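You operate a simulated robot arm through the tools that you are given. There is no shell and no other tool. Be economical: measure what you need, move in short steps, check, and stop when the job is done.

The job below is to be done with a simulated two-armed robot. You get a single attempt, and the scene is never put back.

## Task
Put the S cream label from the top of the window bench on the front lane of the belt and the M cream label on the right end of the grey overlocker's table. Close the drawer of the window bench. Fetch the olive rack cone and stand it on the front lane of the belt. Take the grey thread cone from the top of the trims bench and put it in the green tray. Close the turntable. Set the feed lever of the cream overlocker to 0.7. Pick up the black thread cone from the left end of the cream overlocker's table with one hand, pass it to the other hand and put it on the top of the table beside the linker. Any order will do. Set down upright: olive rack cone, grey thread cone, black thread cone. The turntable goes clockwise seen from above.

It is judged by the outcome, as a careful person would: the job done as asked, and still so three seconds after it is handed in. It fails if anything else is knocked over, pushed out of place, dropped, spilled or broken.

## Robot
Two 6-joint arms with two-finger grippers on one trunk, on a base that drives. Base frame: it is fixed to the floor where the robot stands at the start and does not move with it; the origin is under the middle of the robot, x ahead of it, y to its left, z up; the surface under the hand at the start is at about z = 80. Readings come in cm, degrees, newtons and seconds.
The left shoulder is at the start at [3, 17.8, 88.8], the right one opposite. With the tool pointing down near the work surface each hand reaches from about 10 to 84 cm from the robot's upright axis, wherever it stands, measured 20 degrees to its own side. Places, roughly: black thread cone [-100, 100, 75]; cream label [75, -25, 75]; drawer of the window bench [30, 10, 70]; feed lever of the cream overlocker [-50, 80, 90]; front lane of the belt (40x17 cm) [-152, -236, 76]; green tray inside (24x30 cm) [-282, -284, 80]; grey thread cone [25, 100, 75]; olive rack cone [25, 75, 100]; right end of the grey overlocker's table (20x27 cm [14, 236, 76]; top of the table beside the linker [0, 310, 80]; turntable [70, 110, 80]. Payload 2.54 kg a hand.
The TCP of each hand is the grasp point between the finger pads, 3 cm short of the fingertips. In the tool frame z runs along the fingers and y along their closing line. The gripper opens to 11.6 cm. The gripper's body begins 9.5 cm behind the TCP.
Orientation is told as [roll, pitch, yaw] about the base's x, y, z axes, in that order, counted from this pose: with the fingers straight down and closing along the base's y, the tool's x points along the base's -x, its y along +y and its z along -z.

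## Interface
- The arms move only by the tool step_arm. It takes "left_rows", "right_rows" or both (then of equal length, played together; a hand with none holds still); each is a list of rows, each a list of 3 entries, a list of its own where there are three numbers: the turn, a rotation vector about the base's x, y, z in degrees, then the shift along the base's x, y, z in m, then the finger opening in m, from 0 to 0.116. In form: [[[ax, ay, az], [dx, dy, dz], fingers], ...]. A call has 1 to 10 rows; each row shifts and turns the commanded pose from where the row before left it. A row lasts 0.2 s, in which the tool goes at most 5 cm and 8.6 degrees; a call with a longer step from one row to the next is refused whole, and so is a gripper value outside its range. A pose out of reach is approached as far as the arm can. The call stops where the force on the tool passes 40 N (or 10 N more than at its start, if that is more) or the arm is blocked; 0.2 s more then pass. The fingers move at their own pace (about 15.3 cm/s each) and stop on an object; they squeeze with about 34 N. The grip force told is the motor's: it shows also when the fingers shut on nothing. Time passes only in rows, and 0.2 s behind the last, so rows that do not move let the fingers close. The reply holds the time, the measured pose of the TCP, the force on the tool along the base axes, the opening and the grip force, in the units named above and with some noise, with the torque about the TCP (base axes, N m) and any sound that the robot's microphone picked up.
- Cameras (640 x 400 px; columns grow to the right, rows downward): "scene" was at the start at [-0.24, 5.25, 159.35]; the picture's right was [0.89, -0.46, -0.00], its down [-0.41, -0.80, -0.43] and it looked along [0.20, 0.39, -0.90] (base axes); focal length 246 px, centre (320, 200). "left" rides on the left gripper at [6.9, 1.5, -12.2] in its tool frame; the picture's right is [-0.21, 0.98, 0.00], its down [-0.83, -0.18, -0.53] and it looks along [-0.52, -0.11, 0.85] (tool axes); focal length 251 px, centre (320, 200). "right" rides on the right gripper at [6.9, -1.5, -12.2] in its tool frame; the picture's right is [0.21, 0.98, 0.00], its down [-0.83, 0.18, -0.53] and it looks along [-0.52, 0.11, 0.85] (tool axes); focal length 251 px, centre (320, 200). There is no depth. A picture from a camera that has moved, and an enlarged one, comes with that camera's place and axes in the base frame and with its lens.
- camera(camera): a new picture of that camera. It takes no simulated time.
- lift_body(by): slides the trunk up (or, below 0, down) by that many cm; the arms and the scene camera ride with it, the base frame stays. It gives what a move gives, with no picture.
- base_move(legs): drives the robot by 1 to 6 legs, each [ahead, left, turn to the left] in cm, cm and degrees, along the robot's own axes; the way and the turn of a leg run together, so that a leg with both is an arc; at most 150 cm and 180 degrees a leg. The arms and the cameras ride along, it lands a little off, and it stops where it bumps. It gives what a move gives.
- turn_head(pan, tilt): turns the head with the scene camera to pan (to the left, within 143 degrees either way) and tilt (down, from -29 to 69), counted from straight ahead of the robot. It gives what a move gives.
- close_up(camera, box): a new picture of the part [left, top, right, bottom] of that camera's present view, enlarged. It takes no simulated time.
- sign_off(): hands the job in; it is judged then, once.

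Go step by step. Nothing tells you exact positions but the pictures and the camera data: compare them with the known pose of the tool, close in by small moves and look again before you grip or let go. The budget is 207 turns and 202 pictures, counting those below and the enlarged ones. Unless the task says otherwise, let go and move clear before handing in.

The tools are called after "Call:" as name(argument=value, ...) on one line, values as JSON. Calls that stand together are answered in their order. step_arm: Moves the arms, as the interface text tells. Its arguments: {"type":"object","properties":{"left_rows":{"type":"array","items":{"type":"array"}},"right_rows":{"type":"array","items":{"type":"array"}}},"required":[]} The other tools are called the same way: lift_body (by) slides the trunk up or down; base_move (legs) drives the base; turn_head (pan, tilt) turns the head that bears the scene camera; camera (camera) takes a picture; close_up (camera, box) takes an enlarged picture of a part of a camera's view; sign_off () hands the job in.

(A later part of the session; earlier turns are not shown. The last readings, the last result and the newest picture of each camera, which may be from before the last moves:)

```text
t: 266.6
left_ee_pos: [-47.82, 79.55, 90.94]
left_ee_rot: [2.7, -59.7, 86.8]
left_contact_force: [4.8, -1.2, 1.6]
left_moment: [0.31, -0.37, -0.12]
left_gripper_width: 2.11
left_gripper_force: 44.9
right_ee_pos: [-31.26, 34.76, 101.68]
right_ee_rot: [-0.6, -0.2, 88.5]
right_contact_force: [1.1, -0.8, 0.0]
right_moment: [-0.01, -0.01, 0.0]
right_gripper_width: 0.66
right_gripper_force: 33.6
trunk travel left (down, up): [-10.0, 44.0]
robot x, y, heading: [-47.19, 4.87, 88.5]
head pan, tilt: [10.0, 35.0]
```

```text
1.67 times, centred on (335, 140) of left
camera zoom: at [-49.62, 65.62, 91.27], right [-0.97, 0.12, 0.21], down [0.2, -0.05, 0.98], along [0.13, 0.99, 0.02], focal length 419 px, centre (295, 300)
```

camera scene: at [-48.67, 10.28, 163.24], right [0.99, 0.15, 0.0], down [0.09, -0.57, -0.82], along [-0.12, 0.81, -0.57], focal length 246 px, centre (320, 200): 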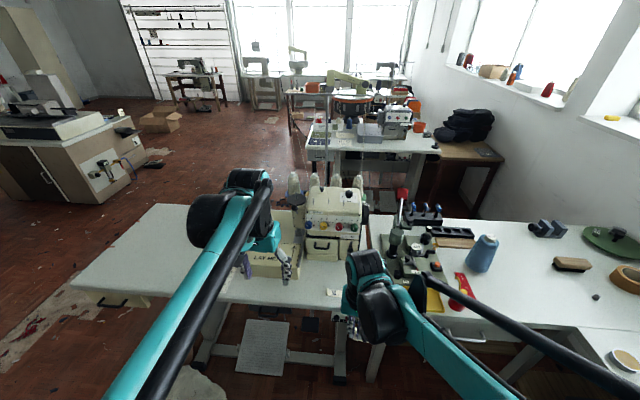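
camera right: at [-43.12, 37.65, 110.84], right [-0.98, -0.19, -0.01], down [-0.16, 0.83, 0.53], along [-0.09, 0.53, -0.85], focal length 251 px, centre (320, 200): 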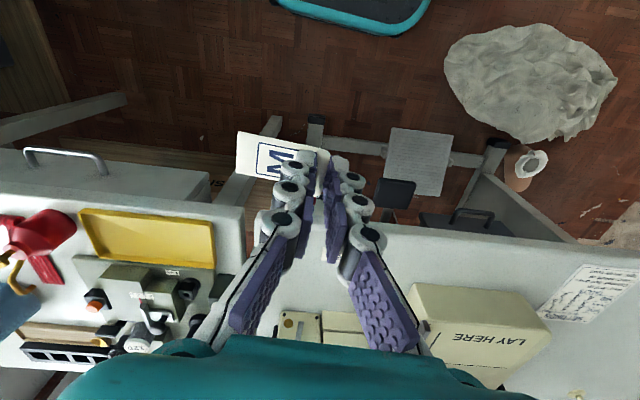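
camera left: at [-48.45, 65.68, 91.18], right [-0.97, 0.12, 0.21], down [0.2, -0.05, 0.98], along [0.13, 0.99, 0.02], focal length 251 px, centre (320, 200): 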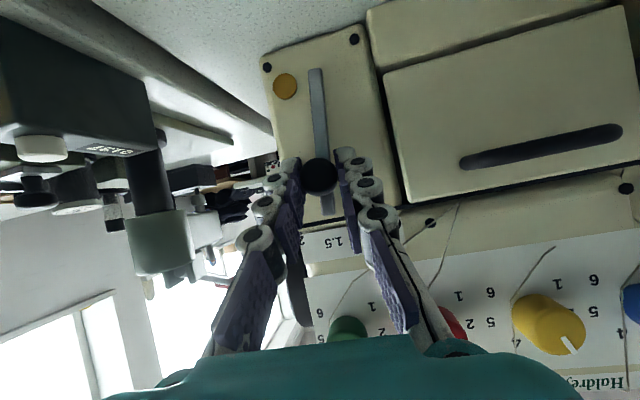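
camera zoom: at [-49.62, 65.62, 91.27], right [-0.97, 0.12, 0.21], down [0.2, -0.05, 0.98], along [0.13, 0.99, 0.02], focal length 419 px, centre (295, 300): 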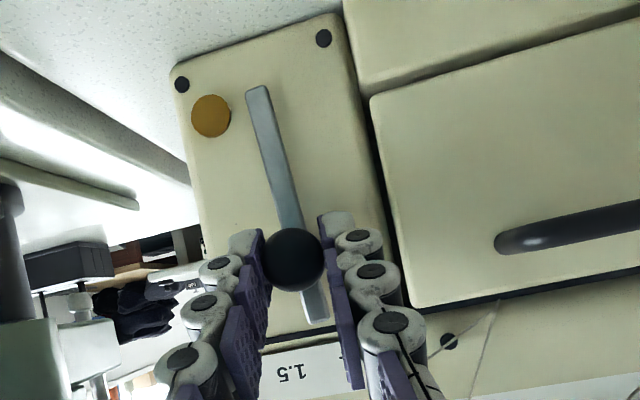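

Call:
step_arm(left_rows=[[[0, 0, 0], [-0.004, 0, 0.0], 0.01], [[0, 0, 0], [-0.004, 0, -0.001], 0.01], [[0, 0, 0], [-0.004, 0, -0.001], 0.01], [[0, 0, 0], [-0.002, 0, 0], 0.01]])

Call:
close_up(camera="left", box=[250, 20, 420, 260])

Call:
close_up(camera="scene", box=[335, 225, 385, 275])

```text
t: 267.6
left_ee_pos: [-49.28, 79.44, 90.78]
left_ee_rot: [2.7, -59.6, 86.9]
left_contact_force: [5.7, -9.1, -5.1]
left_moment: [0.47, -0.31, -0.24]
left_gripper_width: 2.12
left_gripper_force: 44.8
right_ee_pos: [-31.19, 34.63, 101.69]
right_ee_rot: [-0.5, -0.2, 88.5]
right_contact_force: [-0.1, -0.3, 0.9]
right_moment: [0.02, -0.02, -0.04]
right_gripper_width: 0.64
right_gripper_force: 34.0
trunk travel left (down, up): [-10.0, 44.0]
robot x, y, heading: [-47.28, 4.62, 88.6]
head pan, tilt: [10.0, 35.0]
```

```text
1.67 times, centred on (335, 140) of left
camera zoom: at [-51.03, 65.58, 91.07], right [-0.97, 0.12, 0.21], down [0.2, -0.05, 0.98], along [0.13, 0.99, 0.02], focal length 419 px, centre (295, 300)
```

zoom: 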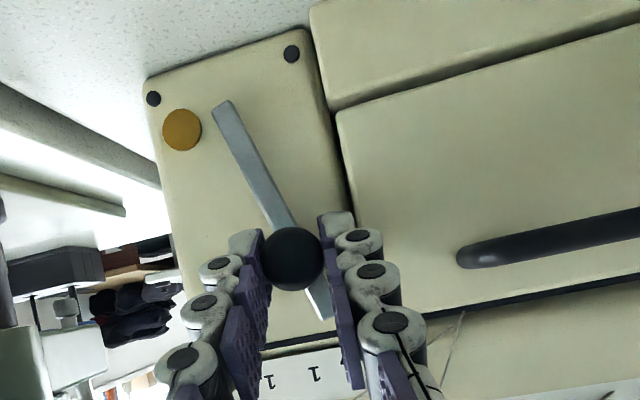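

```text
8.00 times, centred on (360, 250) of scene
camera zoom: at [-48.59, 10.2, 163.24], right [0.99, 0.15, 0.0], down [0.08, -0.57, -0.82], along [-0.12, 0.81, -0.57], focal length 1968 px, centre (0, -200)
```

zoom: 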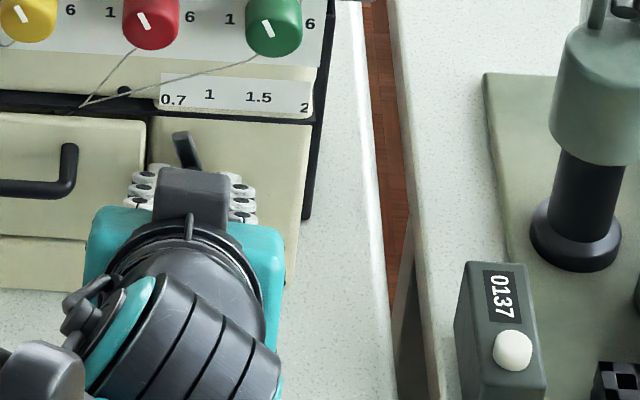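

Call:
step_arm(left_rows=[[[0, 0, 0], [0, 0, 0.0], 0.025], [[0, 0, 0], [0, 0, 0], 0.04], [[0, 0, 0], [0, -0.03, 0.012], 0.04], [[0, 0, 0], [0, -0.04, 0.015], 0.04], [[0, 0, 0], [0, -0.04, 0.01], 0.04]])

Call:
close_up(camera="left", box=[260, 60, 400, 220])

Call:
close_up(camera="scene", box=[335, 225, 375, 265])

```text
t: 268.8
left_ee_pos: [-49.5, 68.44, 94.59]
left_ee_rot: [2.7, -59.6, 86.9]
left_contact_force: [0.5, -0.8, -0.4]
left_moment: [-0.02, 0.01, 0.02]
left_gripper_width: 4.01
left_gripper_force: 0.1
right_ee_pos: [-31.33, 34.58, 101.69]
right_ee_rot: [-0.5, -0.3, 88.4]
right_contact_force: [0.4, -0.5, 0.1]
right_moment: [0.01, 0.01, 0.03]
right_gripper_width: 0.62
right_gripper_force: 34.2
trunk travel left (down, up): [-10.0, 44.0]
robot x, y, heading: [-47.11, 5.02, 88.8]
head pan, tilt: [10.0, 35.0]
```

```text
2.50 times, centred on (330, 140) of left
camera zoom: at [-51.1, 54.61, 94.89], right [-0.97, 0.12, 0.21], down [0.2, -0.05, 0.98], along [0.13, 0.99, 0.02], focal length 629 px, centre (295, 350)
```

zoom: 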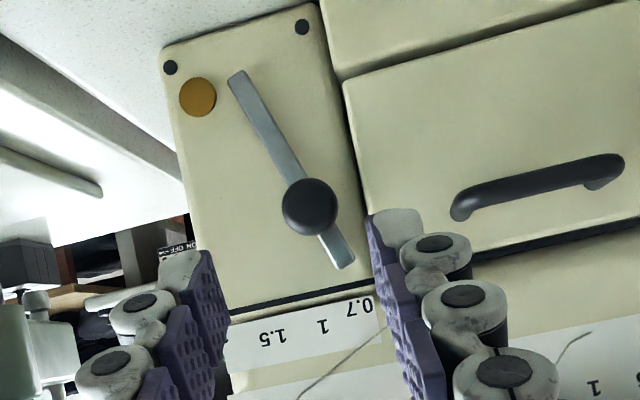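

```text
10.00 times, centred on (355, 245) of scene
camera zoom: at [-48.67, 10.13, 163.26], right [0.99, 0.15, 0.0], down [0.09, -0.57, -0.82], along [-0.12, 0.81, -0.57], focal length 2460 px, centre (-30, -250)
```

zoom: 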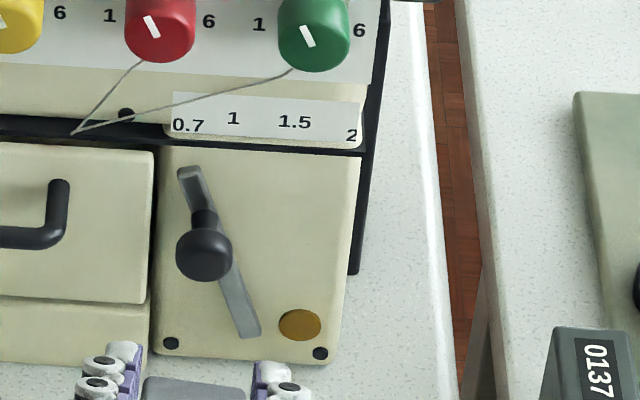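

Call:
step_arm(left_rows=[[[0, 0, 0], [0.0045, 0.04, -0.01], 0.04], [[0, 0, 0], [0, 0.04, -0.015], 0.04], [[0, 0, 0], [0, 0.03, -0.012], 0.04], [[0, 0, 0], [0, 0, 0], 0.03], [[0, 0, 0], [0, 0, 0], 0.018], [[0, 0, 0], [0, 0, 0], 0.018], [[0, 0, 0], [0, 0, 0], 0.04], [[0, 0, 0], [0, -0.03, 0.012], 0.04], [[0, 0, 0], [0, -0.04, 0.015], 0.04], [[0, 0, 0], [0, -0.04, 0.01], 0.04]])

Call:
close_up(camera="left", box=[260, 60, 400, 220])

Call:
close_up(camera="scene", box=[335, 225, 375, 265])

```text
t: 271.0
left_ee_pos: [-48.82, 68.54, 94.51]
left_ee_rot: [2.7, -59.7, 86.9]
left_contact_force: [-1.2, -0.4, -0.3]
left_moment: [0.04, 0.02, 0.02]
left_gripper_width: 4.02
left_gripper_force: 0.0
right_ee_pos: [-31.35, 34.74, 101.76]
right_ee_rot: [-0.5, -0.1, 88.4]
right_contact_force: [-0.5, -0.9, 0.3]
right_moment: [0.03, -0.04, 0.0]
right_gripper_width: 0.63
right_gripper_force: 34.1
trunk travel left (down, up): [-10.0, 44.0]
robot x, y, heading: [-46.94, 4.71, 88.6]
head pan, tilt: [10.0, 35.0]
```

```text
2.50 times, centred on (330, 140) of left
camera zoom: at [-50.61, 54.61, 94.84], right [-0.97, 0.12, 0.21], down [0.2, -0.05, 0.98], along [0.13, 0.99, 0.02], focal length 629 px, centre (295, 350)
```

zoom: 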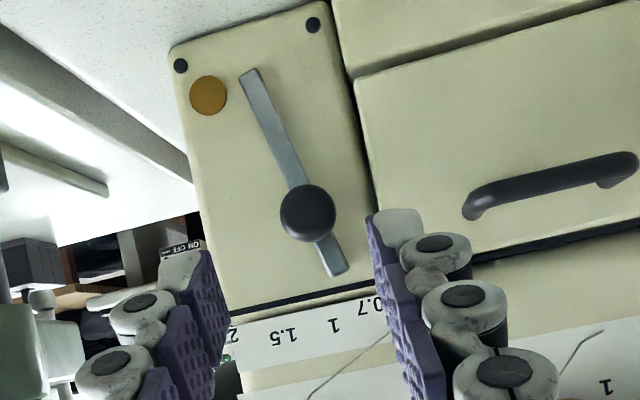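

```text
10.00 times, centred on (355, 245) of scene
camera zoom: at [-48.68, 10.13, 163.26], right [0.99, 0.15, 0.0], down [0.09, -0.57, -0.82], along [-0.12, 0.81, -0.57], focal length 2460 px, centre (-30, -250)
```

zoom: 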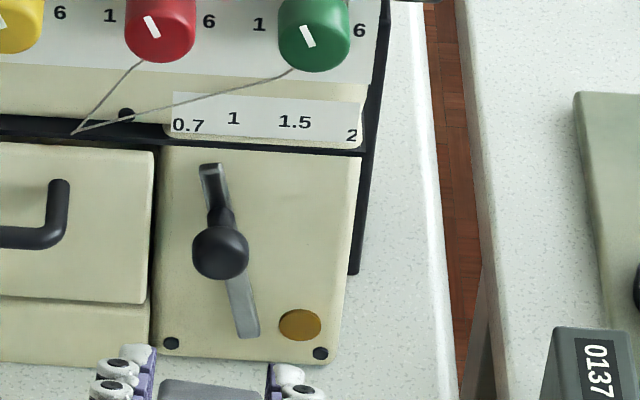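

Call:
step_arm(left_rows=[[[0, 0, 0], [-0.0033, 0.04, -0.01], 0.04], [[0, 0, 0], [0, 0.04, -0.015], 0.04], [[0, 0, 0], [0, 0.03, -0.012], 0.04], [[0, 0, 0], [0, 0, 0], 0.03], [[0, 0, 0], [0, 0, 0], 0.018], [[0, 0, 0], [0, 0, 0], 0.018], [[0, 0, 0], [0, 0, 0], 0.04], [[0, 0, 0], [0, -0.03, 0.012], 0.04], [[0, 0, 0], [0, -0.04, 0.015], 0.04], [[0, 0, 0], [0, -0.04, 0.01], 0.04]])

Call:
close_up(camera="left", box=[260, 60, 400, 220])

Call:
close_up(camera="scene", box=[335, 225, 375, 265])

```text
t: 273.2
left_ee_pos: [-49.31, 68.3, 94.59]
left_ee_rot: [2.8, -59.6, 87.0]
left_contact_force: [0.6, -0.7, 0.5]
left_moment: [0.01, 0.02, -0.01]
left_gripper_width: 4.03
left_gripper_force: 0.2
right_ee_pos: [-31.41, 34.64, 101.69]
right_ee_rot: [-0.5, -0.2, 88.4]
right_contact_force: [0.0, -0.5, -0.2]
right_moment: [0.07, -0.01, 0.01]
right_gripper_width: 0.67
right_gripper_force: 33.9
trunk travel left (down, up): [-10.0, 44.0]
robot x, y, heading: [-47.48, 4.58, 88.8]
head pan, tilt: [10.0, 35.0]
```

```text
2.50 times, centred on (330, 140) of left
camera zoom: at [-50.95, 54.54, 94.83], right [-0.97, 0.12, 0.21], down [0.2, -0.05, 0.98], along [0.13, 0.99, 0.02], focal length 629 px, centre (295, 350)
```

zoom: 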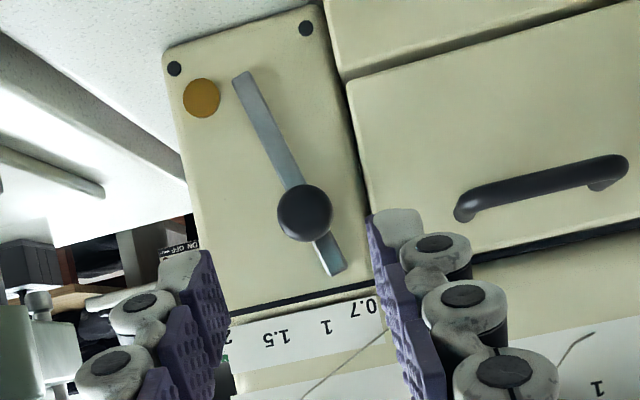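

```text
10.00 times, centred on (355, 245) of scene
camera zoom: at [-48.68, 10.13, 163.26], right [0.99, 0.15, 0.0], down [0.09, -0.57, -0.82], along [-0.12, 0.81, -0.57], focal length 2460 px, centre (-30, -250)
```

zoom: 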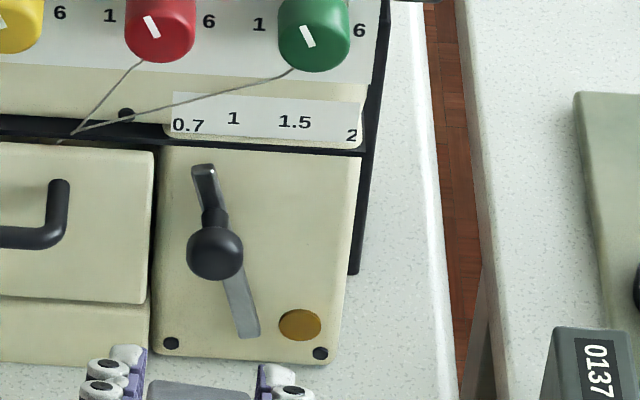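

Call:
step_arm(left_rows=[[[0, 0, 0], [-0.0018, 0.04, -0.01], 0.04], [[0, 0, 0], [0, 0.04, -0.015], 0.04], [[0, 0, 0], [0, 0.03, -0.012], 0.04], [[0, 0, 0], [0, 0, 0], 0.03], [[0, 0, 0], [0, 0, 0], 0.018], [[0, 0, 0], [0, 0, 0], 0.018], [[0, 0, 0], [0, 0, 0], 0.04], [[0, 0, 0], [0, -0.03, 0.012], 0.04], [[0, 0, 0], [0, -0.04, 0.015], 0.04], [[0, 0, 0], [0, -0.04, 0.01], 0.04]])

Call:
close_up(camera="left", box=[260, 60, 400, 220])

Call:
close_up(camera="scene", box=[335, 225, 375, 265])

```text
t: 275.4
left_ee_pos: [-49.39, 68.39, 94.51]
left_ee_rot: [2.7, -59.7, 86.9]
left_contact_force: [0.0, -1.1, 0.5]
left_moment: [0.0, 0.03, 0.0]
left_gripper_width: 4.0
left_gripper_force: 0.0
right_ee_pos: [-31.34, 34.68, 101.79]
right_ee_rot: [-0.6, -0.2, 88.4]
right_contact_force: [-0.5, -0.4, 0.6]
right_moment: [0.01, -0.03, 0.01]
right_gripper_width: 0.67
right_gripper_force: 33.7
trunk travel left (down, up): [-10.0, 44.0]
robot x, y, heading: [-47.3, 4.65, 88.6]
head pan, tilt: [10.0, 35.0]
```

```text
2.50 times, centred on (330, 140) of left
camera zoom: at [-51.05, 54.53, 94.8], right [-0.97, 0.12, 0.21], down [0.2, -0.05, 0.98], along [0.13, 0.99, 0.02], focal length 629 px, centre (295, 350)
```

zoom: 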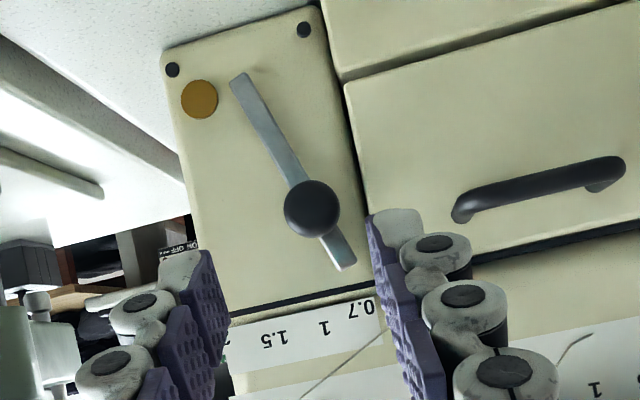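

```text
10.00 times, centred on (355, 245) of scene
camera zoom: at [-48.68, 10.12, 163.26], right [0.99, 0.15, 0.0], down [0.09, -0.57, -0.82], along [-0.12, 0.81, -0.57], focal length 2460 px, centre (-30, -250)
```

zoom: 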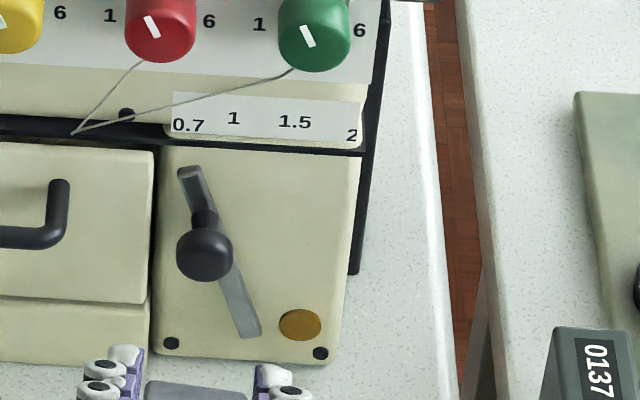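

Call:
step_arm(left_rows=[[[0, 0, 0], [0, -0.04, 0.02], 0.06], [[0, 0, 0], [0, -0.04, 0.02], 0.06], [[-8.5, 0, 0], [-0.02, -0.03, 0.02], 0.09], [[-8.5, 0, 0], [-0.03, -0.02, 0.02], 0.09], [[-8.5, 0, 0], [-0.03, -0.01, 0.02], 0.09], [[-8.5, 0, 0], [-0.03, 0, 0.02], 0.09], [[-8.5, 0, 0], [-0.03, 0, 0.02], 0.09], [[-8.5, 0, 0], [-0.03, 0, 0.02], 0.09], [[-8.5, 0, 0], [-0.02, 0, 0.02], 0.09]])

Call:
turn_head(pan=35, tilt=35)

Call:
camera(camera="scene")

```text
t: 277.4
left_ee_pos: [-68.62, 54.48, 112.32]
left_ee_rot: [0.0, 0.0, 88.4]
left_contact_force: [0.0, 0.4, -0.3]
left_moment: [-0.05, -0.01, 0.05]
left_gripper_width: 8.99
left_gripper_force: 0.1
right_ee_pos: [-31.4, 34.82, 101.61]
right_ee_rot: [-0.5, -0.1, 88.4]
right_contact_force: [0.2, 0.9, -0.5]
right_moment: [-0.01, -0.06, -0.01]
right_gripper_width: 0.65
right_gripper_force: 33.8
trunk travel left (down, up): [-10.0, 44.0]
robot x, y, heading: [-47.33, 4.78, 88.6]
head pan, tilt: [10.0, 35.0]
```

```text
t: 278.3
left_ee_pos: [-68.64, 54.57, 112.27]
left_ee_rot: [0.1, -0.2, 88.5]
left_contact_force: [-0.1, 0.5, -0.1]
left_moment: [-0.01, 0.02, 0.0]
left_gripper_width: 9.03
left_gripper_force: 0.1
right_ee_pos: [-31.44, 34.74, 101.63]
right_ee_rot: [-0.5, -0.2, 88.5]
right_contact_force: [0.2, -0.2, -0.2]
right_moment: [0.01, 0.02, -0.01]
right_gripper_width: 0.65
right_gripper_force: 34.2
trunk travel left (down, up): [-10.0, 44.0]
robot x, y, heading: [-47.25, 4.71, 88.7]
head pan, tilt: [35.0, 35.0]
```

```text
76 pictures are left
camera scene: at [-52.23, 8.91, 163.25], right [0.83, 0.55, 0.0], down [0.32, -0.48, -0.82], along [-0.45, 0.68, -0.57], focal length 246 px, centre (320, 200)
```

scene: 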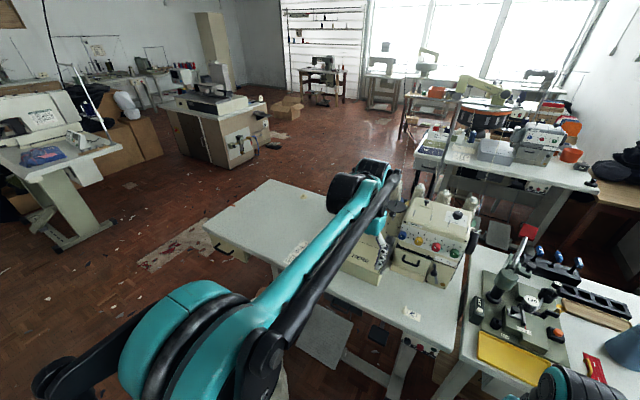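

Call:
base_move(legs=[[0, 24, 0], [18, 0, 0]])

Call:
camera(camera="left")

```text
t: 281.2
left_ee_pos: [-91.89, 73.06, 112.33]
left_ee_rot: [0.0, -0.1, 88.4]
left_contact_force: [-0.2, -0.3, -0.4]
left_moment: [-0.02, -0.01, -0.01]
left_gripper_width: 9.02
left_gripper_force: 0.1
right_ee_pos: [-54.73, 53.3, 101.77]
right_ee_rot: [-0.5, -0.1, 88.3]
right_contact_force: [-1.2, 0.7, -0.4]
right_moment: [-0.06, 0.02, 0.01]
right_gripper_width: 0.62
right_gripper_force: 34.0
trunk travel left (down, up): [-10.0, 44.0]
robot x, y, heading: [-70.54, 23.26, 88.5]
head pan, tilt: [35.0, 35.0]
```

```text
75 pictures are left
camera left: at [-93.54, 66.32, 124.63], right [-0.97, 0.24, 0.0], down [0.2, 0.82, 0.54], along [0.13, 0.52, -0.84], focal length 251 px, centre (320, 200)
```

left: 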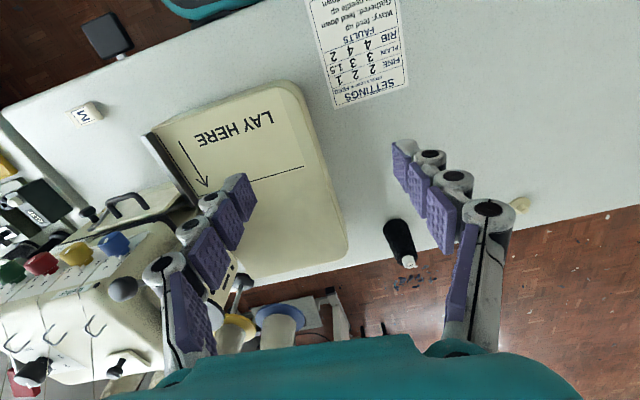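

Call:
base_move(legs=[[6, 2, 0]])

Call:
step_arm(left_rows=[[[0, 0, 0], [-0.012, 0.045, 0], 0.09], [[0, 0, 0], [-0.012, 0.045, 0], 0.09], [[0, 0, 0], [-0.012, 0.045, -0.01], 0.09], [[0, 0, 0], [-0.012, 0.045, -0.01], 0.09], [[0, 0, 0], [-0.012, 0.045, -0.01], 0.09], [[0, 0, 0], [-0.012, 0.03, -0.01], 0.09]])

Call:
camera(camera="left")

```text
t: 282.2
left_ee_pos: [-93.73, 79.24, 112.36]
left_ee_rot: [0.0, -0.2, 88.5]
left_contact_force: [-1.1, 0.9, 0.3]
left_moment: [-0.07, -0.07, 0.0]
left_gripper_width: 8.98
left_gripper_force: 0.0
right_ee_pos: [-56.6, 59.42, 101.64]
right_ee_rot: [-0.6, -0.2, 88.4]
right_contact_force: [0.0, 0.6, 0.2]
right_moment: [-0.06, -0.05, -0.01]
right_gripper_width: 0.63
right_gripper_force: 34.3
trunk travel left (down, up): [-10.0, 44.0]
robot x, y, heading: [-72.33, 29.02, 88.3]
head pan, tilt: [35.0, 35.0]
```

```text
t: 283.6
left_ee_pos: [-100.55, 103.6, 108.84]
left_ee_rot: [0.0, -0.2, 88.4]
left_contact_force: [-0.1, 0.4, -0.7]
left_moment: [0.02, 0.02, -0.01]
left_gripper_width: 8.99
left_gripper_force: 0.1
left hand out of reach, approached as far as the arm can: row 6
right_ee_pos: [-56.46, 59.25, 101.68]
right_ee_rot: [-0.5, -0.2, 88.4]
right_contact_force: [-0.3, -0.4, 0.6]
right_moment: [0.04, -0.01, -0.02]
right_gripper_width: 0.63
right_gripper_force: 34.1
trunk travel left (down, up): [-10.0, 44.0]
robot x, y, heading: [-72.42, 29.31, 88.7]
head pan, tilt: [35.0, 35.0]
```

```text
74 pictures are left
camera left: at [-102.24, 96.76, 121.07], right [-0.97, 0.24, 0.0], down [0.2, 0.82, 0.54], along [0.13, 0.52, -0.84], focal length 251 px, centre (320, 200)
```

left: 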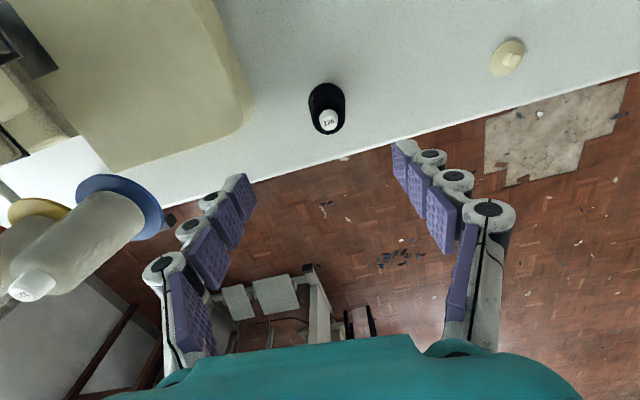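

Call:
base_move(legs=[[-10, 0, 0]])

Call:
step_arm(left_rows=[[[8.5, 0, 0], [0, -0.015, -0.02], 0.09], [[8.5, 0, 0], [0, -0.015, -0.02], 0.09], [[8.5, 0, 0], [0, -0.015, -0.02], 0.09], [[8.5, 0, 0], [0, -0.01, -0.03], 0.09], [[8.5, 0, 0], [0, -0.01, -0.03], 0.09], [[8.5, 0, 0], [0, -0.01, -0.03], 0.09], [[8.5, 0, 0], [0, -0.005, -0.03], 0.09]])

Call:
camera(camera="left")

```text
t: 284.7
left_ee_pos: [-100.78, 93.54, 108.85]
left_ee_rot: [0.0, -0.3, 88.4]
left_contact_force: [-0.1, -0.6, -0.5]
left_moment: [0.06, 0.02, 0.02]
left_gripper_width: 9.0
left_gripper_force: 0.1
right_ee_pos: [-56.82, 49.26, 101.66]
right_ee_rot: [-0.6, -0.3, 88.4]
right_contact_force: [0.1, -0.3, 0.7]
right_moment: [0.07, -0.01, -0.01]
right_gripper_width: 0.63
right_gripper_force: 34.0
trunk travel left (down, up): [-10.0, 44.0]
robot x, y, heading: [-73.16, 19.45, 88.6]
head pan, tilt: [35.0, 35.0]
```

```text
t: 286.3
left_ee_pos: [-100.78, 85.77, 90.72]
left_ee_rot: [2.7, -59.7, 87.0]
left_contact_force: [-0.3, -0.5, 0.1]
left_moment: [0.02, -0.02, -0.05]
left_gripper_width: 8.99
left_gripper_force: 0.1
right_ee_pos: [-56.8, 49.54, 101.7]
right_ee_rot: [-0.5, -0.2, 88.3]
right_contact_force: [0.8, -0.4, 0.8]
right_moment: [-0.01, -0.01, 0.01]
right_gripper_width: 0.64
right_gripper_force: 34.2
trunk travel left (down, up): [-10.0, 44.0]
robot x, y, heading: [-72.91, 19.46, 88.6]
head pan, tilt: [35.0, 35.0]
```

```text
73 pictures are left
camera left: at [-102.41, 71.98, 91.02], right [-0.97, 0.12, 0.21], down [0.2, -0.05, 0.98], along [0.13, 0.99, 0.02], focal length 251 px, centre (320, 200)
```

left: 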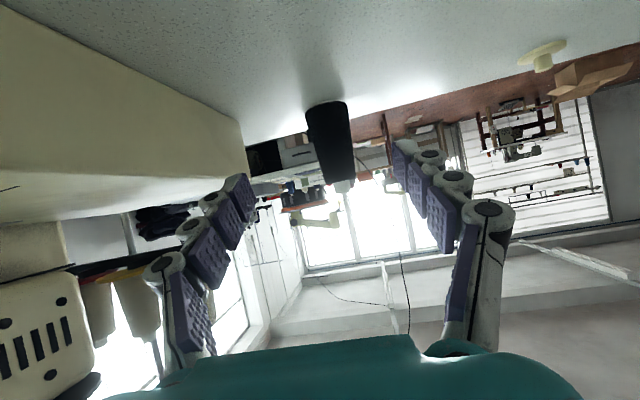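

Call:
step_arm(left_rows=[[[0, 0, 0], [-0.004, 0.02, -0.04], 0.09], [[0, 0, 0], [0, 0.03, -0.035], 0.09], [[0, 0, 0], [0, 0.04, 0], 0.09], [[0, 0, 0], [0, 0.04, 0], 0.09], [[0, 0, 0], [0, 0.03, 0], 0.09], [[0, 0, 0], [0, 0.02, 0], 0.09]])

Call:
camera(camera="left")

```text
t: 287.7
left_ee_pos: [-101.1, 103.67, 83.29]
left_ee_rot: [2.7, -59.5, 86.9]
left_contact_force: [1.0, -0.7, -0.2]
left_moment: [-0.01, 0.02, -0.03]
left_gripper_width: 9.01
left_gripper_force: 0.1
right_ee_pos: [-56.79, 49.34, 101.66]
right_ee_rot: [-0.5, -0.2, 88.3]
right_contact_force: [-0.1, 0.0, -0.6]
right_moment: [-0.01, 0.0, -0.03]
right_gripper_width: 0.64
right_gripper_force: 33.5
trunk travel left (down, up): [-10.0, 44.0]
robot x, y, heading: [-72.76, 19.44, 88.7]
head pan, tilt: [35.0, 35.0]
```

```text
72 pictures are left
camera left: at [-102.82, 89.86, 83.61], right [-0.97, 0.12, 0.21], down [0.2, -0.05, 0.98], along [0.13, 0.99, 0.02], focal length 251 px, centre (320, 200)
```

left: 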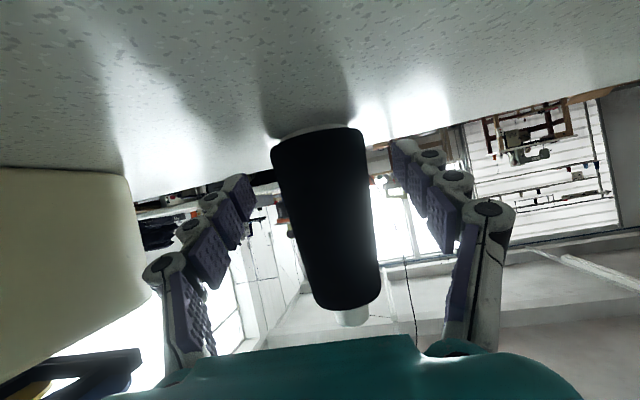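

Call:
step_arm(left_rows=[[[0, 0, 0], [0, 0.004, 0], 0.06], [[0, 0, 0], [0, 0, 0], 0.02], [[0, 0, 0], [0, 0, 0], 0.02], [[0, 0, 0], [0, 0, 0], 0.02]])

Call:
step_arm(left_rows=[[[0, 0, 0], [0, 0, 0.02], 0.02], [[0, 0, 0], [0, 0, 0.04], 0.02], [[0, 0, 0], [0, -0.02, 0.045], 0.02], [[0, 0, 0], [0, -0.02, 0.045], 0.02], [[0, 0, 0], [0, -0.04, 0.02], 0.02], [[0, 0, 0], [0.01, -0.045, 0], 0.02], [[0, 0, 0], [0.01, -0.045, 0], 0.02], [[0, 0, 0], [0.01, -0.045, 0], 0.02]])

Call:
camera(camera="left")

```text
t: 288.7
left_ee_pos: [-101.07, 104.06, 83.39]
left_ee_rot: [2.7, -59.8, 86.9]
left_contact_force: [-0.1, 1.3, 1.4]
left_moment: [0.05, 0.02, -0.04]
left_gripper_width: 5.29
left_gripper_force: 34.3
right_ee_pos: [-56.82, 49.42, 101.69]
right_ee_rot: [-0.5, -0.3, 88.3]
right_contact_force: [-0.1, 0.0, 0.8]
right_moment: [-0.01, 0.01, 0.02]
right_gripper_width: 0.66
right_gripper_force: 34.0
trunk travel left (down, up): [-10.0, 44.0]
robot x, y, heading: [-72.77, 19.3, 88.3]
head pan, tilt: [35.0, 35.0]
```

```text
t: 290.5
left_ee_pos: [-97.99, 82.58, 100.4]
left_ee_rot: [2.9, -59.6, 86.9]
left_contact_force: [0.7, -0.2, -1.0]
left_moment: [-0.02, 0.01, -0.01]
left_gripper_width: 5.26
left_gripper_force: 34.2
right_ee_pos: [-56.71, 49.25, 101.7]
right_ee_rot: [-0.5, -0.2, 88.3]
right_contact_force: [0.7, 0.5, 0.4]
right_moment: [0.02, 0.0, 0.0]
right_gripper_width: 0.61
right_gripper_force: 34.0
trunk travel left (down, up): [-10.0, 44.0]
robot x, y, heading: [-72.89, 19.81, 88.4]
head pan, tilt: [35.0, 35.0]
```

```text
71 pictures are left
camera left: at [-99.78, 68.69, 100.69], right [-0.97, 0.12, 0.21], down [0.2, -0.05, 0.98], along [0.13, 0.99, 0.02], focal length 251 px, centre (320, 200)
```

left: 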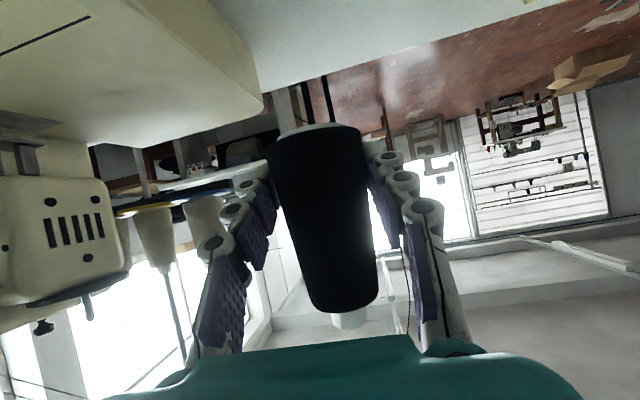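

Call:
lift_body(by=15)

Call:
base_move(legs=[[-38, 0, 0], [0, 118, 0], [150, 0, 0], [35, 0, 0]])

Call:
turn_head(pan=-60, tilt=30)

Call:
camera(camera="scene")

```text
t: 292.3
left_ee_pos: [-98.08, 82.65, 115.25]
left_ee_rot: [2.6, -59.7, 86.8]
left_contact_force: [-1.1, 0.2, -1.4]
left_moment: [0.01, -0.01, 0.01]
left_gripper_width: 5.27
left_gripper_force: 34.0
right_ee_pos: [-56.86, 49.45, 116.66]
right_ee_rot: [-0.5, -0.3, 88.3]
right_contact_force: [0.7, -0.1, -0.6]
right_moment: [0.0, -0.04, 0.01]
right_gripper_width: 0.63
right_gripper_force: 34.2
trunk travel left (down, up): [-25.0, 29.0]
robot x, y, heading: [-72.67, 19.09, 88.5]
head pan, tilt: [35.0, 35.0]
```

```text
t: 309.1
left_ee_pos: [-208.41, 232.72, 115.26]
left_ee_rot: [2.8, -59.6, 86.2]
left_contact_force: [-0.3, 0.0, -0.6]
left_moment: [0.01, 0.0, -0.01]
left_gripper_width: 5.2
left_gripper_force: 34.1
right_ee_pos: [-167.28, 198.95, 116.75]
right_ee_rot: [-0.5, -0.1, 87.7]
right_contact_force: [0.4, 0.0, -0.1]
right_moment: [-0.05, -0.02, 0.0]
right_gripper_width: 0.63
right_gripper_force: 34.0
trunk travel left (down, up): [-25.0, 29.0]
robot x, y, heading: [-184.04, 169.0, 88.2]
head pan, tilt: [35.0, 35.0]
```

```text
t: 310.8
left_ee_pos: [-208.4, 232.52, 115.28]
left_ee_rot: [2.8, -59.6, 86.3]
left_contact_force: [0.0, 0.1, -1.0]
left_moment: [-0.01, -0.01, -0.05]
left_gripper_width: 5.23
left_gripper_force: 34.0
right_ee_pos: [-167.44, 198.8, 116.68]
right_ee_rot: [-0.5, -0.2, 87.7]
right_contact_force: [0.6, 0.6, -0.5]
right_moment: [0.02, 0.01, 0.03]
right_gripper_width: 0.63
right_gripper_force: 34.1
trunk travel left (down, up): [-25.0, 29.0]
robot x, y, heading: [-183.47, 168.92, 87.9]
head pan, tilt: [-60.0, 30.0]
```

```text
70 pictures are left
camera scene: at [-175.82, 170.06, 179.03], right [0.47, -0.88, 0.0], down [-0.44, -0.23, -0.87], along [0.77, 0.41, -0.5], focal length 246 px, centre (320, 200)
```

scene: 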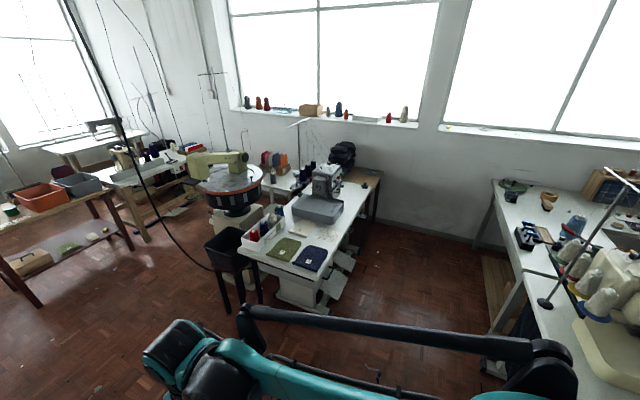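

Call:
close_up(camera="scene", box=[180, 120, 400, 320])

```text
2.00 times, centred on (290, 220) of scene
camera zoom: at [-175.82, 170.06, 179.03], right [0.47, -0.88, 0.0], down [-0.44, -0.23, -0.87], along [0.77, 0.41, -0.5], focal length 492 px, centre (380, 160)
```

zoom: 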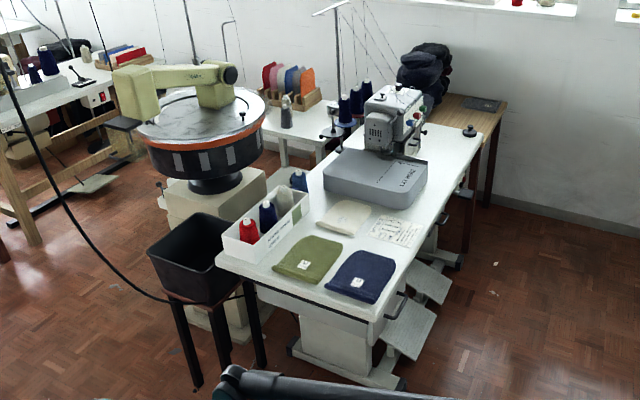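

Call:
step_arm(left_rows=[[[-8.5, 0, 0], [0, -0.03, 0.01], 0.02], [[-8.5, 0, 0], [0, -0.04, 0.01], 0.02], [[-8.5, 0, 0], [0, -0.04, 0.01], 0.02], [[-8.5, 0, 0], [0, -0.045, 0.01], 0.02], [[-8.5, 0, 0], [0, -0.045, 0], 0.02], [[-8.5, 0, 0], [0, -0.045, 0], 0.02], [[-8.5, 0, 0], [0, -0.02, 0], 0.02]])

Call:
base_move(legs=[[0, 0, -88], [150, 0, 0]])

Call:
turn_head(pan=40, tilt=35)

Call:
camera(camera="scene")

```text
t: 312.4
left_ee_pos: [-208.32, 206.04, 119.19]
left_ee_rot: [-0.5, 0.0, 88.1]
left_contact_force: [0.8, -0.6, -1.3]
left_moment: [-0.05, -0.01, -0.01]
left_gripper_width: 5.23
left_gripper_force: 33.7
right_ee_pos: [-167.4, 199.0, 116.74]
right_ee_rot: [-0.4, -0.1, 87.7]
right_contact_force: [-0.1, 0.3, -0.1]
right_moment: [-0.06, -0.02, 0.01]
right_gripper_width: 0.63
right_gripper_force: 33.2
trunk travel left (down, up): [-25.0, 29.0]
robot x, y, heading: [-183.63, 168.9, 87.7]
head pan, tilt: [-60.0, 30.0]
```

```text
t: 323.5
left_ee_pos: [1.29, 192.27, 119.23]
left_ee_rot: [-0.6, -0.2, -0.6]
left_contact_force: [0.0, 0.3, -0.8]
left_moment: [0.01, 0.03, 0.0]
left_gripper_width: 5.17
left_gripper_force: 34.4
right_ee_pos: [-5.06, 151.42, 116.72]
right_ee_rot: [-0.5, 0.0, -1.1]
right_contact_force: [0.7, -0.4, 0.8]
right_moment: [-0.02, -0.03, -0.02]
right_gripper_width: 0.65
right_gripper_force: 33.8
trunk travel left (down, up): [-25.0, 29.0]
robot x, y, heading: [-35.37, 167.31, -0.7]
head pan, tilt: [-60.0, 30.0]
```

```text
t: 325.3
left_ee_pos: [1.3, 192.42, 119.33]
left_ee_rot: [-0.5, -0.2, -0.7]
left_contact_force: [-0.3, 0.0, -0.7]
left_moment: [-0.02, 0.02, 0.01]
left_gripper_width: 5.2
left_gripper_force: 33.8
right_ee_pos: [-5.05, 151.35, 116.76]
right_ee_rot: [-0.6, -0.2, -1.0]
right_contact_force: [0.1, 0.0, 0.1]
right_moment: [-0.03, 0.03, 0.01]
right_gripper_width: 0.63
right_gripper_force: 34.3
trunk travel left (down, up): [-25.0, 29.0]
robot x, y, heading: [-34.97, 167.19, -1.0]
head pan, tilt: [40.0, 35.0]
```

```text
68 pictures are left
camera scene: at [-31.32, 172.33, 178.25], right [0.63, -0.78, 0.0], down [-0.45, -0.36, -0.82], along [0.64, 0.52, -0.57], focal length 246 px, centre (320, 200)
```

scene: 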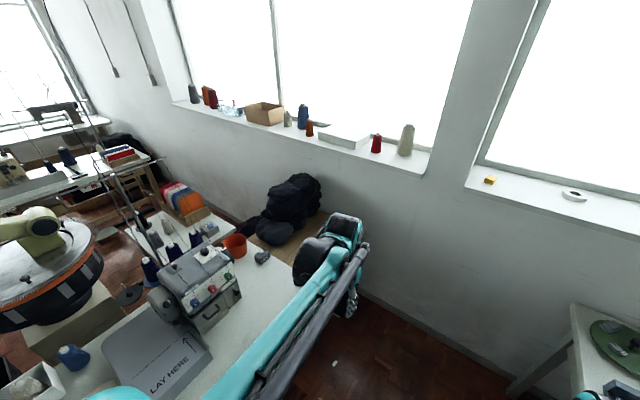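

Call:
base_move(legs=[[18, 0, 0], [0, 0, 62]])

Call:
turn_head(pan=0, tilt=45)

Call:
camera(camera="scene")

```text
t: 329.5
left_ee_pos: [-22.95, 210.74, 119.28]
left_ee_rot: [-0.4, -0.2, 61.7]
left_contact_force: [0.6, 0.2, -0.9]
left_moment: [-0.02, 0.01, -0.03]
left_gripper_width: 5.2
left_gripper_force: 34.0
right_ee_pos: [10.47, 186.08, 116.69]
right_ee_rot: [-0.5, -0.2, 61.4]
right_contact_force: [-0.2, 0.2, 0.0]
right_moment: [0.01, 0.02, -0.02]
right_gripper_width: 0.63
right_gripper_force: 34.4
trunk travel left (down, up): [-25.0, 29.0]
robot x, y, heading: [-17.18, 166.54, 61.7]
head pan, tilt: [40.0, 35.0]
```

```text
t: 330.6
left_ee_pos: [-22.98, 210.69, 119.29]
left_ee_rot: [-0.5, -0.2, 61.8]
left_contact_force: [-0.5, 0.3, -1.0]
left_moment: [-0.01, 0.0, -0.01]
left_gripper_width: 5.2
left_gripper_force: 34.5
right_ee_pos: [10.57, 186.1, 116.66]
right_ee_rot: [-0.5, -0.2, 61.4]
right_contact_force: [-0.6, -0.1, 0.2]
right_moment: [0.05, 0.0, 0.01]
right_gripper_width: 0.64
right_gripper_force: 34.4
trunk travel left (down, up): [-25.0, 29.0]
robot x, y, heading: [-17.11, 166.57, 61.3]
head pan, tilt: [0.0, 45.0]
```

```text
67 pictures are left
camera scene: at [-14.81, 171.0, 176.77], right [0.88, -0.47, 0.0], down [-0.34, -0.62, -0.71], along [0.34, 0.62, -0.71], focal length 246 px, centre (320, 200)
```

scene: 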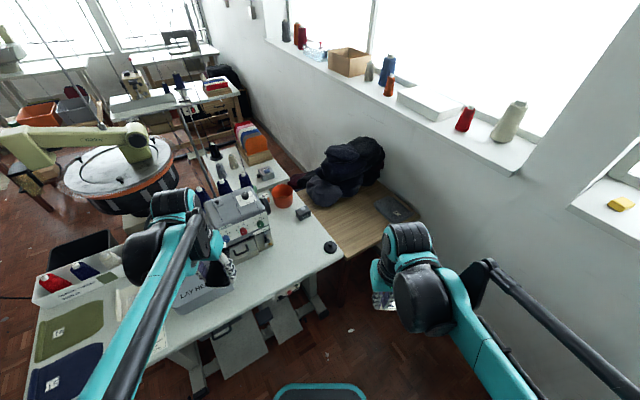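

Call:
step_arm(right_rows=[[[0, 0, 0], [0.0015, 0.045, -0.01], 0.0], [[0, 0, 0], [0.0015, 0.045, -0.01], 0.0], [[0, 0, 0], [0.0015, 0.045, -0.01], 0.0], [[0, 0, 0], [0.0015, 0.045, -0.01], 0.0], [[0, 0, 0], [0.0015, 0.045, -0.01], 0.0], [[0, 0, 0], [0.0015, 0.045, -0.01], 0.0], [[0, 0, 0], [0.0015, 0.045, -0.01], 0.0], [[0, 0, 0], [0.0015, 0.045, -0.01], 0.0], [[0, 0, 0], [0.0015, 0.045, -0.01], 0.0], [[0, 0, 0], [0.0015, 0.045, -0.01], 0.0]])

Call:
step_arm(right_rows=[[[0, 0, 0], [0, 0.025, -0.04], 0.0], [[0, 0, 0], [0, 0.02, -0.04], 0.0], [[0, 0, 0], [0, 0.01, -0.04], 0.0]])

Call:
camera(camera="right")

```text
t: 332.8
left_ee_pos: [-22.9, 210.88, 119.32]
left_ee_rot: [-0.5, -0.1, 61.7]
left_contact_force: [0.8, 0.1, -1.1]
left_moment: [-0.06, 0.0, -0.02]
left_gripper_width: 5.18
left_gripper_force: 34.1
right_ee_pos: [11.96, 231.45, 106.44]
right_ee_rot: [-0.5, 0.0, 61.5]
right_contact_force: [0.2, -1.1, 0.4]
right_moment: [-0.01, 0.02, 0.0]
right_gripper_width: 0.64
right_gripper_force: 33.9
trunk travel left (down, up): [-25.0, 29.0]
robot x, y, heading: [-17.31, 167.24, 61.7]
head pan, tilt: [0.0, 45.0]
```

```text
t: 333.6
left_ee_pos: [-22.74, 210.76, 119.19]
left_ee_rot: [-0.6, -0.1, 61.9]
left_contact_force: [0.0, 1.0, -1.6]
left_moment: [-0.03, 0.0, -0.01]
left_gripper_width: 5.21
left_gripper_force: 33.8
right_ee_pos: [11.95, 236.78, 94.64]
right_ee_rot: [-0.4, -0.1, 61.4]
right_contact_force: [1.2, 0.4, 0.2]
right_moment: [-0.03, -0.01, -0.02]
right_gripper_width: 0.66
right_gripper_force: 34.0
trunk travel left (down, up): [-25.0, 29.0]
robot x, y, heading: [-17.32, 166.97, 61.4]
head pan, tilt: [0.0, 45.0]
```

```text
66 pictures are left
camera right: at [9.83, 229.99, 106.84], right [-0.96, 0.28, -0.01], down [0.23, 0.81, 0.53], along [0.16, 0.51, -0.85], focal length 251 px, centre (320, 200)
```

right: 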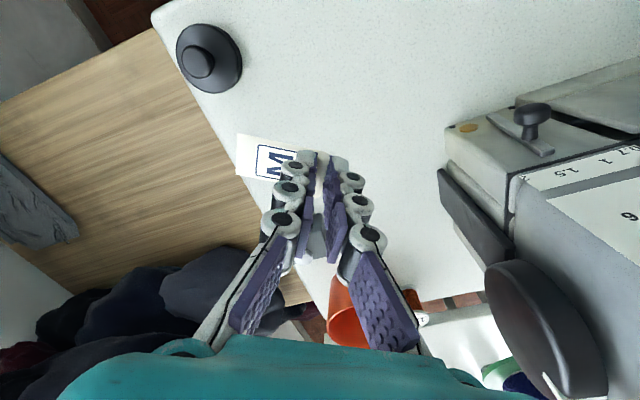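

Call:
step_arm(right_rows=[[[0, 0, 0], [-0.005, 0, -0.045], 0.0], [[0, 0, 0], [0, 0, -0.04], 0.0], [[0, 0, 0], [0, 0, -0.03], 0.0], [[0, 0, 0], [0, 0, -0.015], 0.0]])

Call:
camera(camera="right")

```text
t: 334.6
left_ee_pos: [-22.95, 210.72, 119.33]
left_ee_rot: [-0.4, -0.2, 61.8]
left_contact_force: [-0.4, 0.0, -0.8]
left_moment: [-0.01, 0.02, -0.04]
left_gripper_width: 5.22
left_gripper_force: 34.5
right_ee_pos: [11.1, 233.59, 83.27]
right_ee_rot: [-0.5, -0.2, 61.3]
right_contact_force: [0.1, -0.1, 0.1]
right_moment: [-0.05, -0.02, 0.02]
right_gripper_width: 0.65
right_gripper_force: 34.2
right hand out of reach, approached as far as the arm can: row 2, 3, 4
trunk travel left (down, up): [-25.0, 29.0]
robot x, y, heading: [-17.14, 166.6, 61.5]
head pan, tilt: [0.0, 45.0]
```

```text
65 pictures are left
camera right: at [8.92, 226.62, 95.44], right [-0.96, 0.28, -0.01], down [0.23, 0.81, 0.54], along [0.16, 0.51, -0.84], focal length 251 px, centre (320, 200)
```

right: 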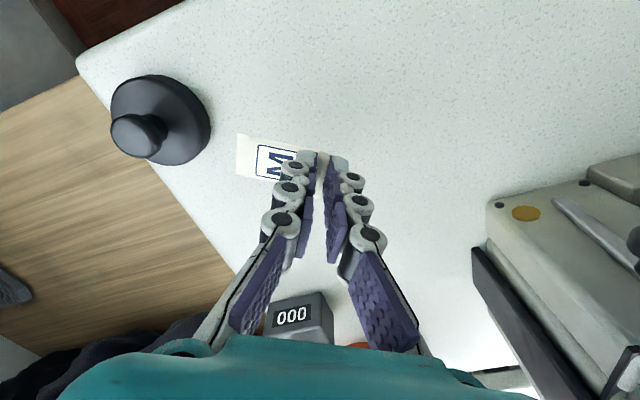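

Call:
step_arm(right_rows=[[[0, 0, 0], [0, 0, 0.04], 0.0], [[0, 0, 0], [0, 0, 0.04], 0.0], [[0, 0, 0], [0, 0, 0.02], 0.0]])

Call:
lift_body(by=-10)

Call:
step_arm(right_rows=[[[0, 0, 0], [0, 0.015, -0.02], 0.0], [[0, 0, 0], [0, 0, 0], 0.0]])

```text
t: 335.4
left_ee_pos: [-22.95, 210.75, 119.11]
left_ee_rot: [-0.4, -0.2, 61.9]
left_contact_force: [0.5, -0.4, -1.1]
left_moment: [0.01, -0.02, -0.02]
left_gripper_width: 5.18
left_gripper_force: 34.6
right_ee_pos: [11.05, 233.53, 93.32]
right_ee_rot: [-0.4, -0.2, 61.4]
right_contact_force: [-0.2, -0.3, 0.2]
right_moment: [0.0, 0.02, 0.01]
right_gripper_width: 0.61
right_gripper_force: 33.8
trunk travel left (down, up): [-25.0, 29.0]
robot x, y, heading: [-17.08, 166.95, 61.6]
head pan, tilt: [0.0, 45.0]
```

```text
t: 336.7
left_ee_pos: [-22.93, 210.69, 109.34]
left_ee_rot: [-0.6, -0.2, 61.7]
left_contact_force: [0.2, 0.1, 0.1]
left_moment: [-0.02, 0.01, -0.05]
left_gripper_width: 5.2
left_gripper_force: 33.9
right_ee_pos: [11.05, 233.57, 83.43]
right_ee_rot: [-0.5, -0.2, 61.4]
right_contact_force: [0.1, -0.6, 0.0]
right_moment: [0.0, 0.02, 0.0]
right_gripper_width: 0.64
right_gripper_force: 34.4
trunk travel left (down, up): [-15.0, 39.0]
robot x, y, heading: [-16.88, 166.44, 61.6]
head pan, tilt: [0.0, 45.0]
```

```text
t: 337.3
left_ee_pos: [-23.0, 210.6, 109.34]
left_ee_rot: [-0.4, -0.2, 61.7]
left_contact_force: [-0.8, -0.9, -0.9]
left_moment: [0.01, 0.04, 0.01]
left_gripper_width: 5.17
left_gripper_force: 34.2
right_ee_pos: [11.16, 234.9, 81.38]
right_ee_rot: [-0.4, -0.1, 61.4]
right_contact_force: [-0.2, 0.0, -0.3]
right_moment: [0.01, -0.02, 0.02]
right_gripper_width: 0.62
right_gripper_force: 34.1
trunk travel left (down, up): [-15.0, 39.0]
robot x, y, heading: [-16.83, 166.47, 61.9]
head pan, tilt: [0.0, 45.0]
```

Call:
step_arm(right_rows=[[[0, 0, 0], [0, 0, -0.006], 0.0], [[0, 0, 0], [0, 0, -0.006], 0.0]])

Call:
step_arm(right_rows=[[[0, 0, 0], [0, 0, -0.004], 0.0], [[0, 0, 0], [0, 0, -0.003], 0.0]])

Call:
close_up(camera="right", box=[200, 80, 400, 220])

```text
t: 337.9
left_ee_pos: [-22.98, 210.7, 109.42]
left_ee_rot: [-0.5, -0.3, 61.8]
left_contact_force: [0.7, -0.1, -1.6]
left_moment: [-0.05, 0.05, 0.02]
left_gripper_width: 5.2
left_gripper_force: 34.0
right_ee_pos: [11.01, 235.08, 80.14]
right_ee_rot: [-0.5, -0.1, 61.5]
right_contact_force: [0.8, -0.5, -0.8]
right_moment: [0.0, -0.01, 0.0]
right_gripper_width: 0.64
right_gripper_force: 33.8
trunk travel left (down, up): [-15.0, 39.0]
robot x, y, heading: [-17.35, 166.93, 61.4]
head pan, tilt: [0.0, 45.0]
```

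```text
t: 338.5
left_ee_pos: [-22.89, 210.75, 109.32]
left_ee_rot: [-0.5, -0.2, 61.8]
left_contact_force: [0.2, -0.2, 0.2]
left_moment: [0.04, 0.02, -0.01]
left_gripper_width: 5.18
left_gripper_force: 33.7
right_ee_pos: [11.02, 235.06, 79.45]
right_ee_rot: [-0.5, -0.2, 61.4]
right_contact_force: [-0.1, 1.1, 0.1]
right_moment: [-0.01, 0.0, -0.06]
right_gripper_width: 0.66
right_gripper_force: 34.5
trunk travel left (down, up): [-15.0, 39.0]
robot x, y, heading: [-17.19, 166.81, 61.8]
head pan, tilt: [0.0, 45.0]
```

```text
2.86 times, centred on (300, 150) of right
camera zoom: at [8.91, 228.2, 91.65], right [-0.96, 0.28, -0.01], down [0.23, 0.81, 0.53], along [0.16, 0.51, -0.84], focal length 718 px, centre (377, 343)
```

zoom: 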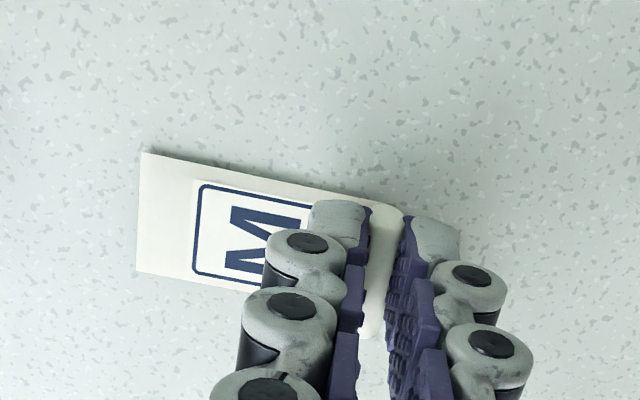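

Call:
step_arm(right_rows=[[[0, 0, 0], [0, 0, -0.002], 0.0], [[0, 0, 0], [0, 0, -0.002], 0.0]])

```text
t: 339.1
left_ee_pos: [-23.07, 210.56, 109.46]
left_ee_rot: [-0.5, -0.2, 61.9]
left_contact_force: [-0.2, 0.2, -0.1]
left_moment: [-0.04, -0.02, 0.01]
left_gripper_width: 5.17
left_gripper_force: 33.8
right_ee_pos: [11.13, 234.95, 79.33]
right_ee_rot: [-0.6, -0.4, 61.4]
right_contact_force: [0.7, 7.0, 32.7]
right_moment: [0.15, -0.06, 0.03]
right_gripper_width: 0.62
right_gripper_force: 33.7
trunk travel left (down, up): [-15.0, 39.0]
robot x, y, heading: [-17.45, 166.46, 61.7]
head pan, tilt: [0.0, 45.0]
```

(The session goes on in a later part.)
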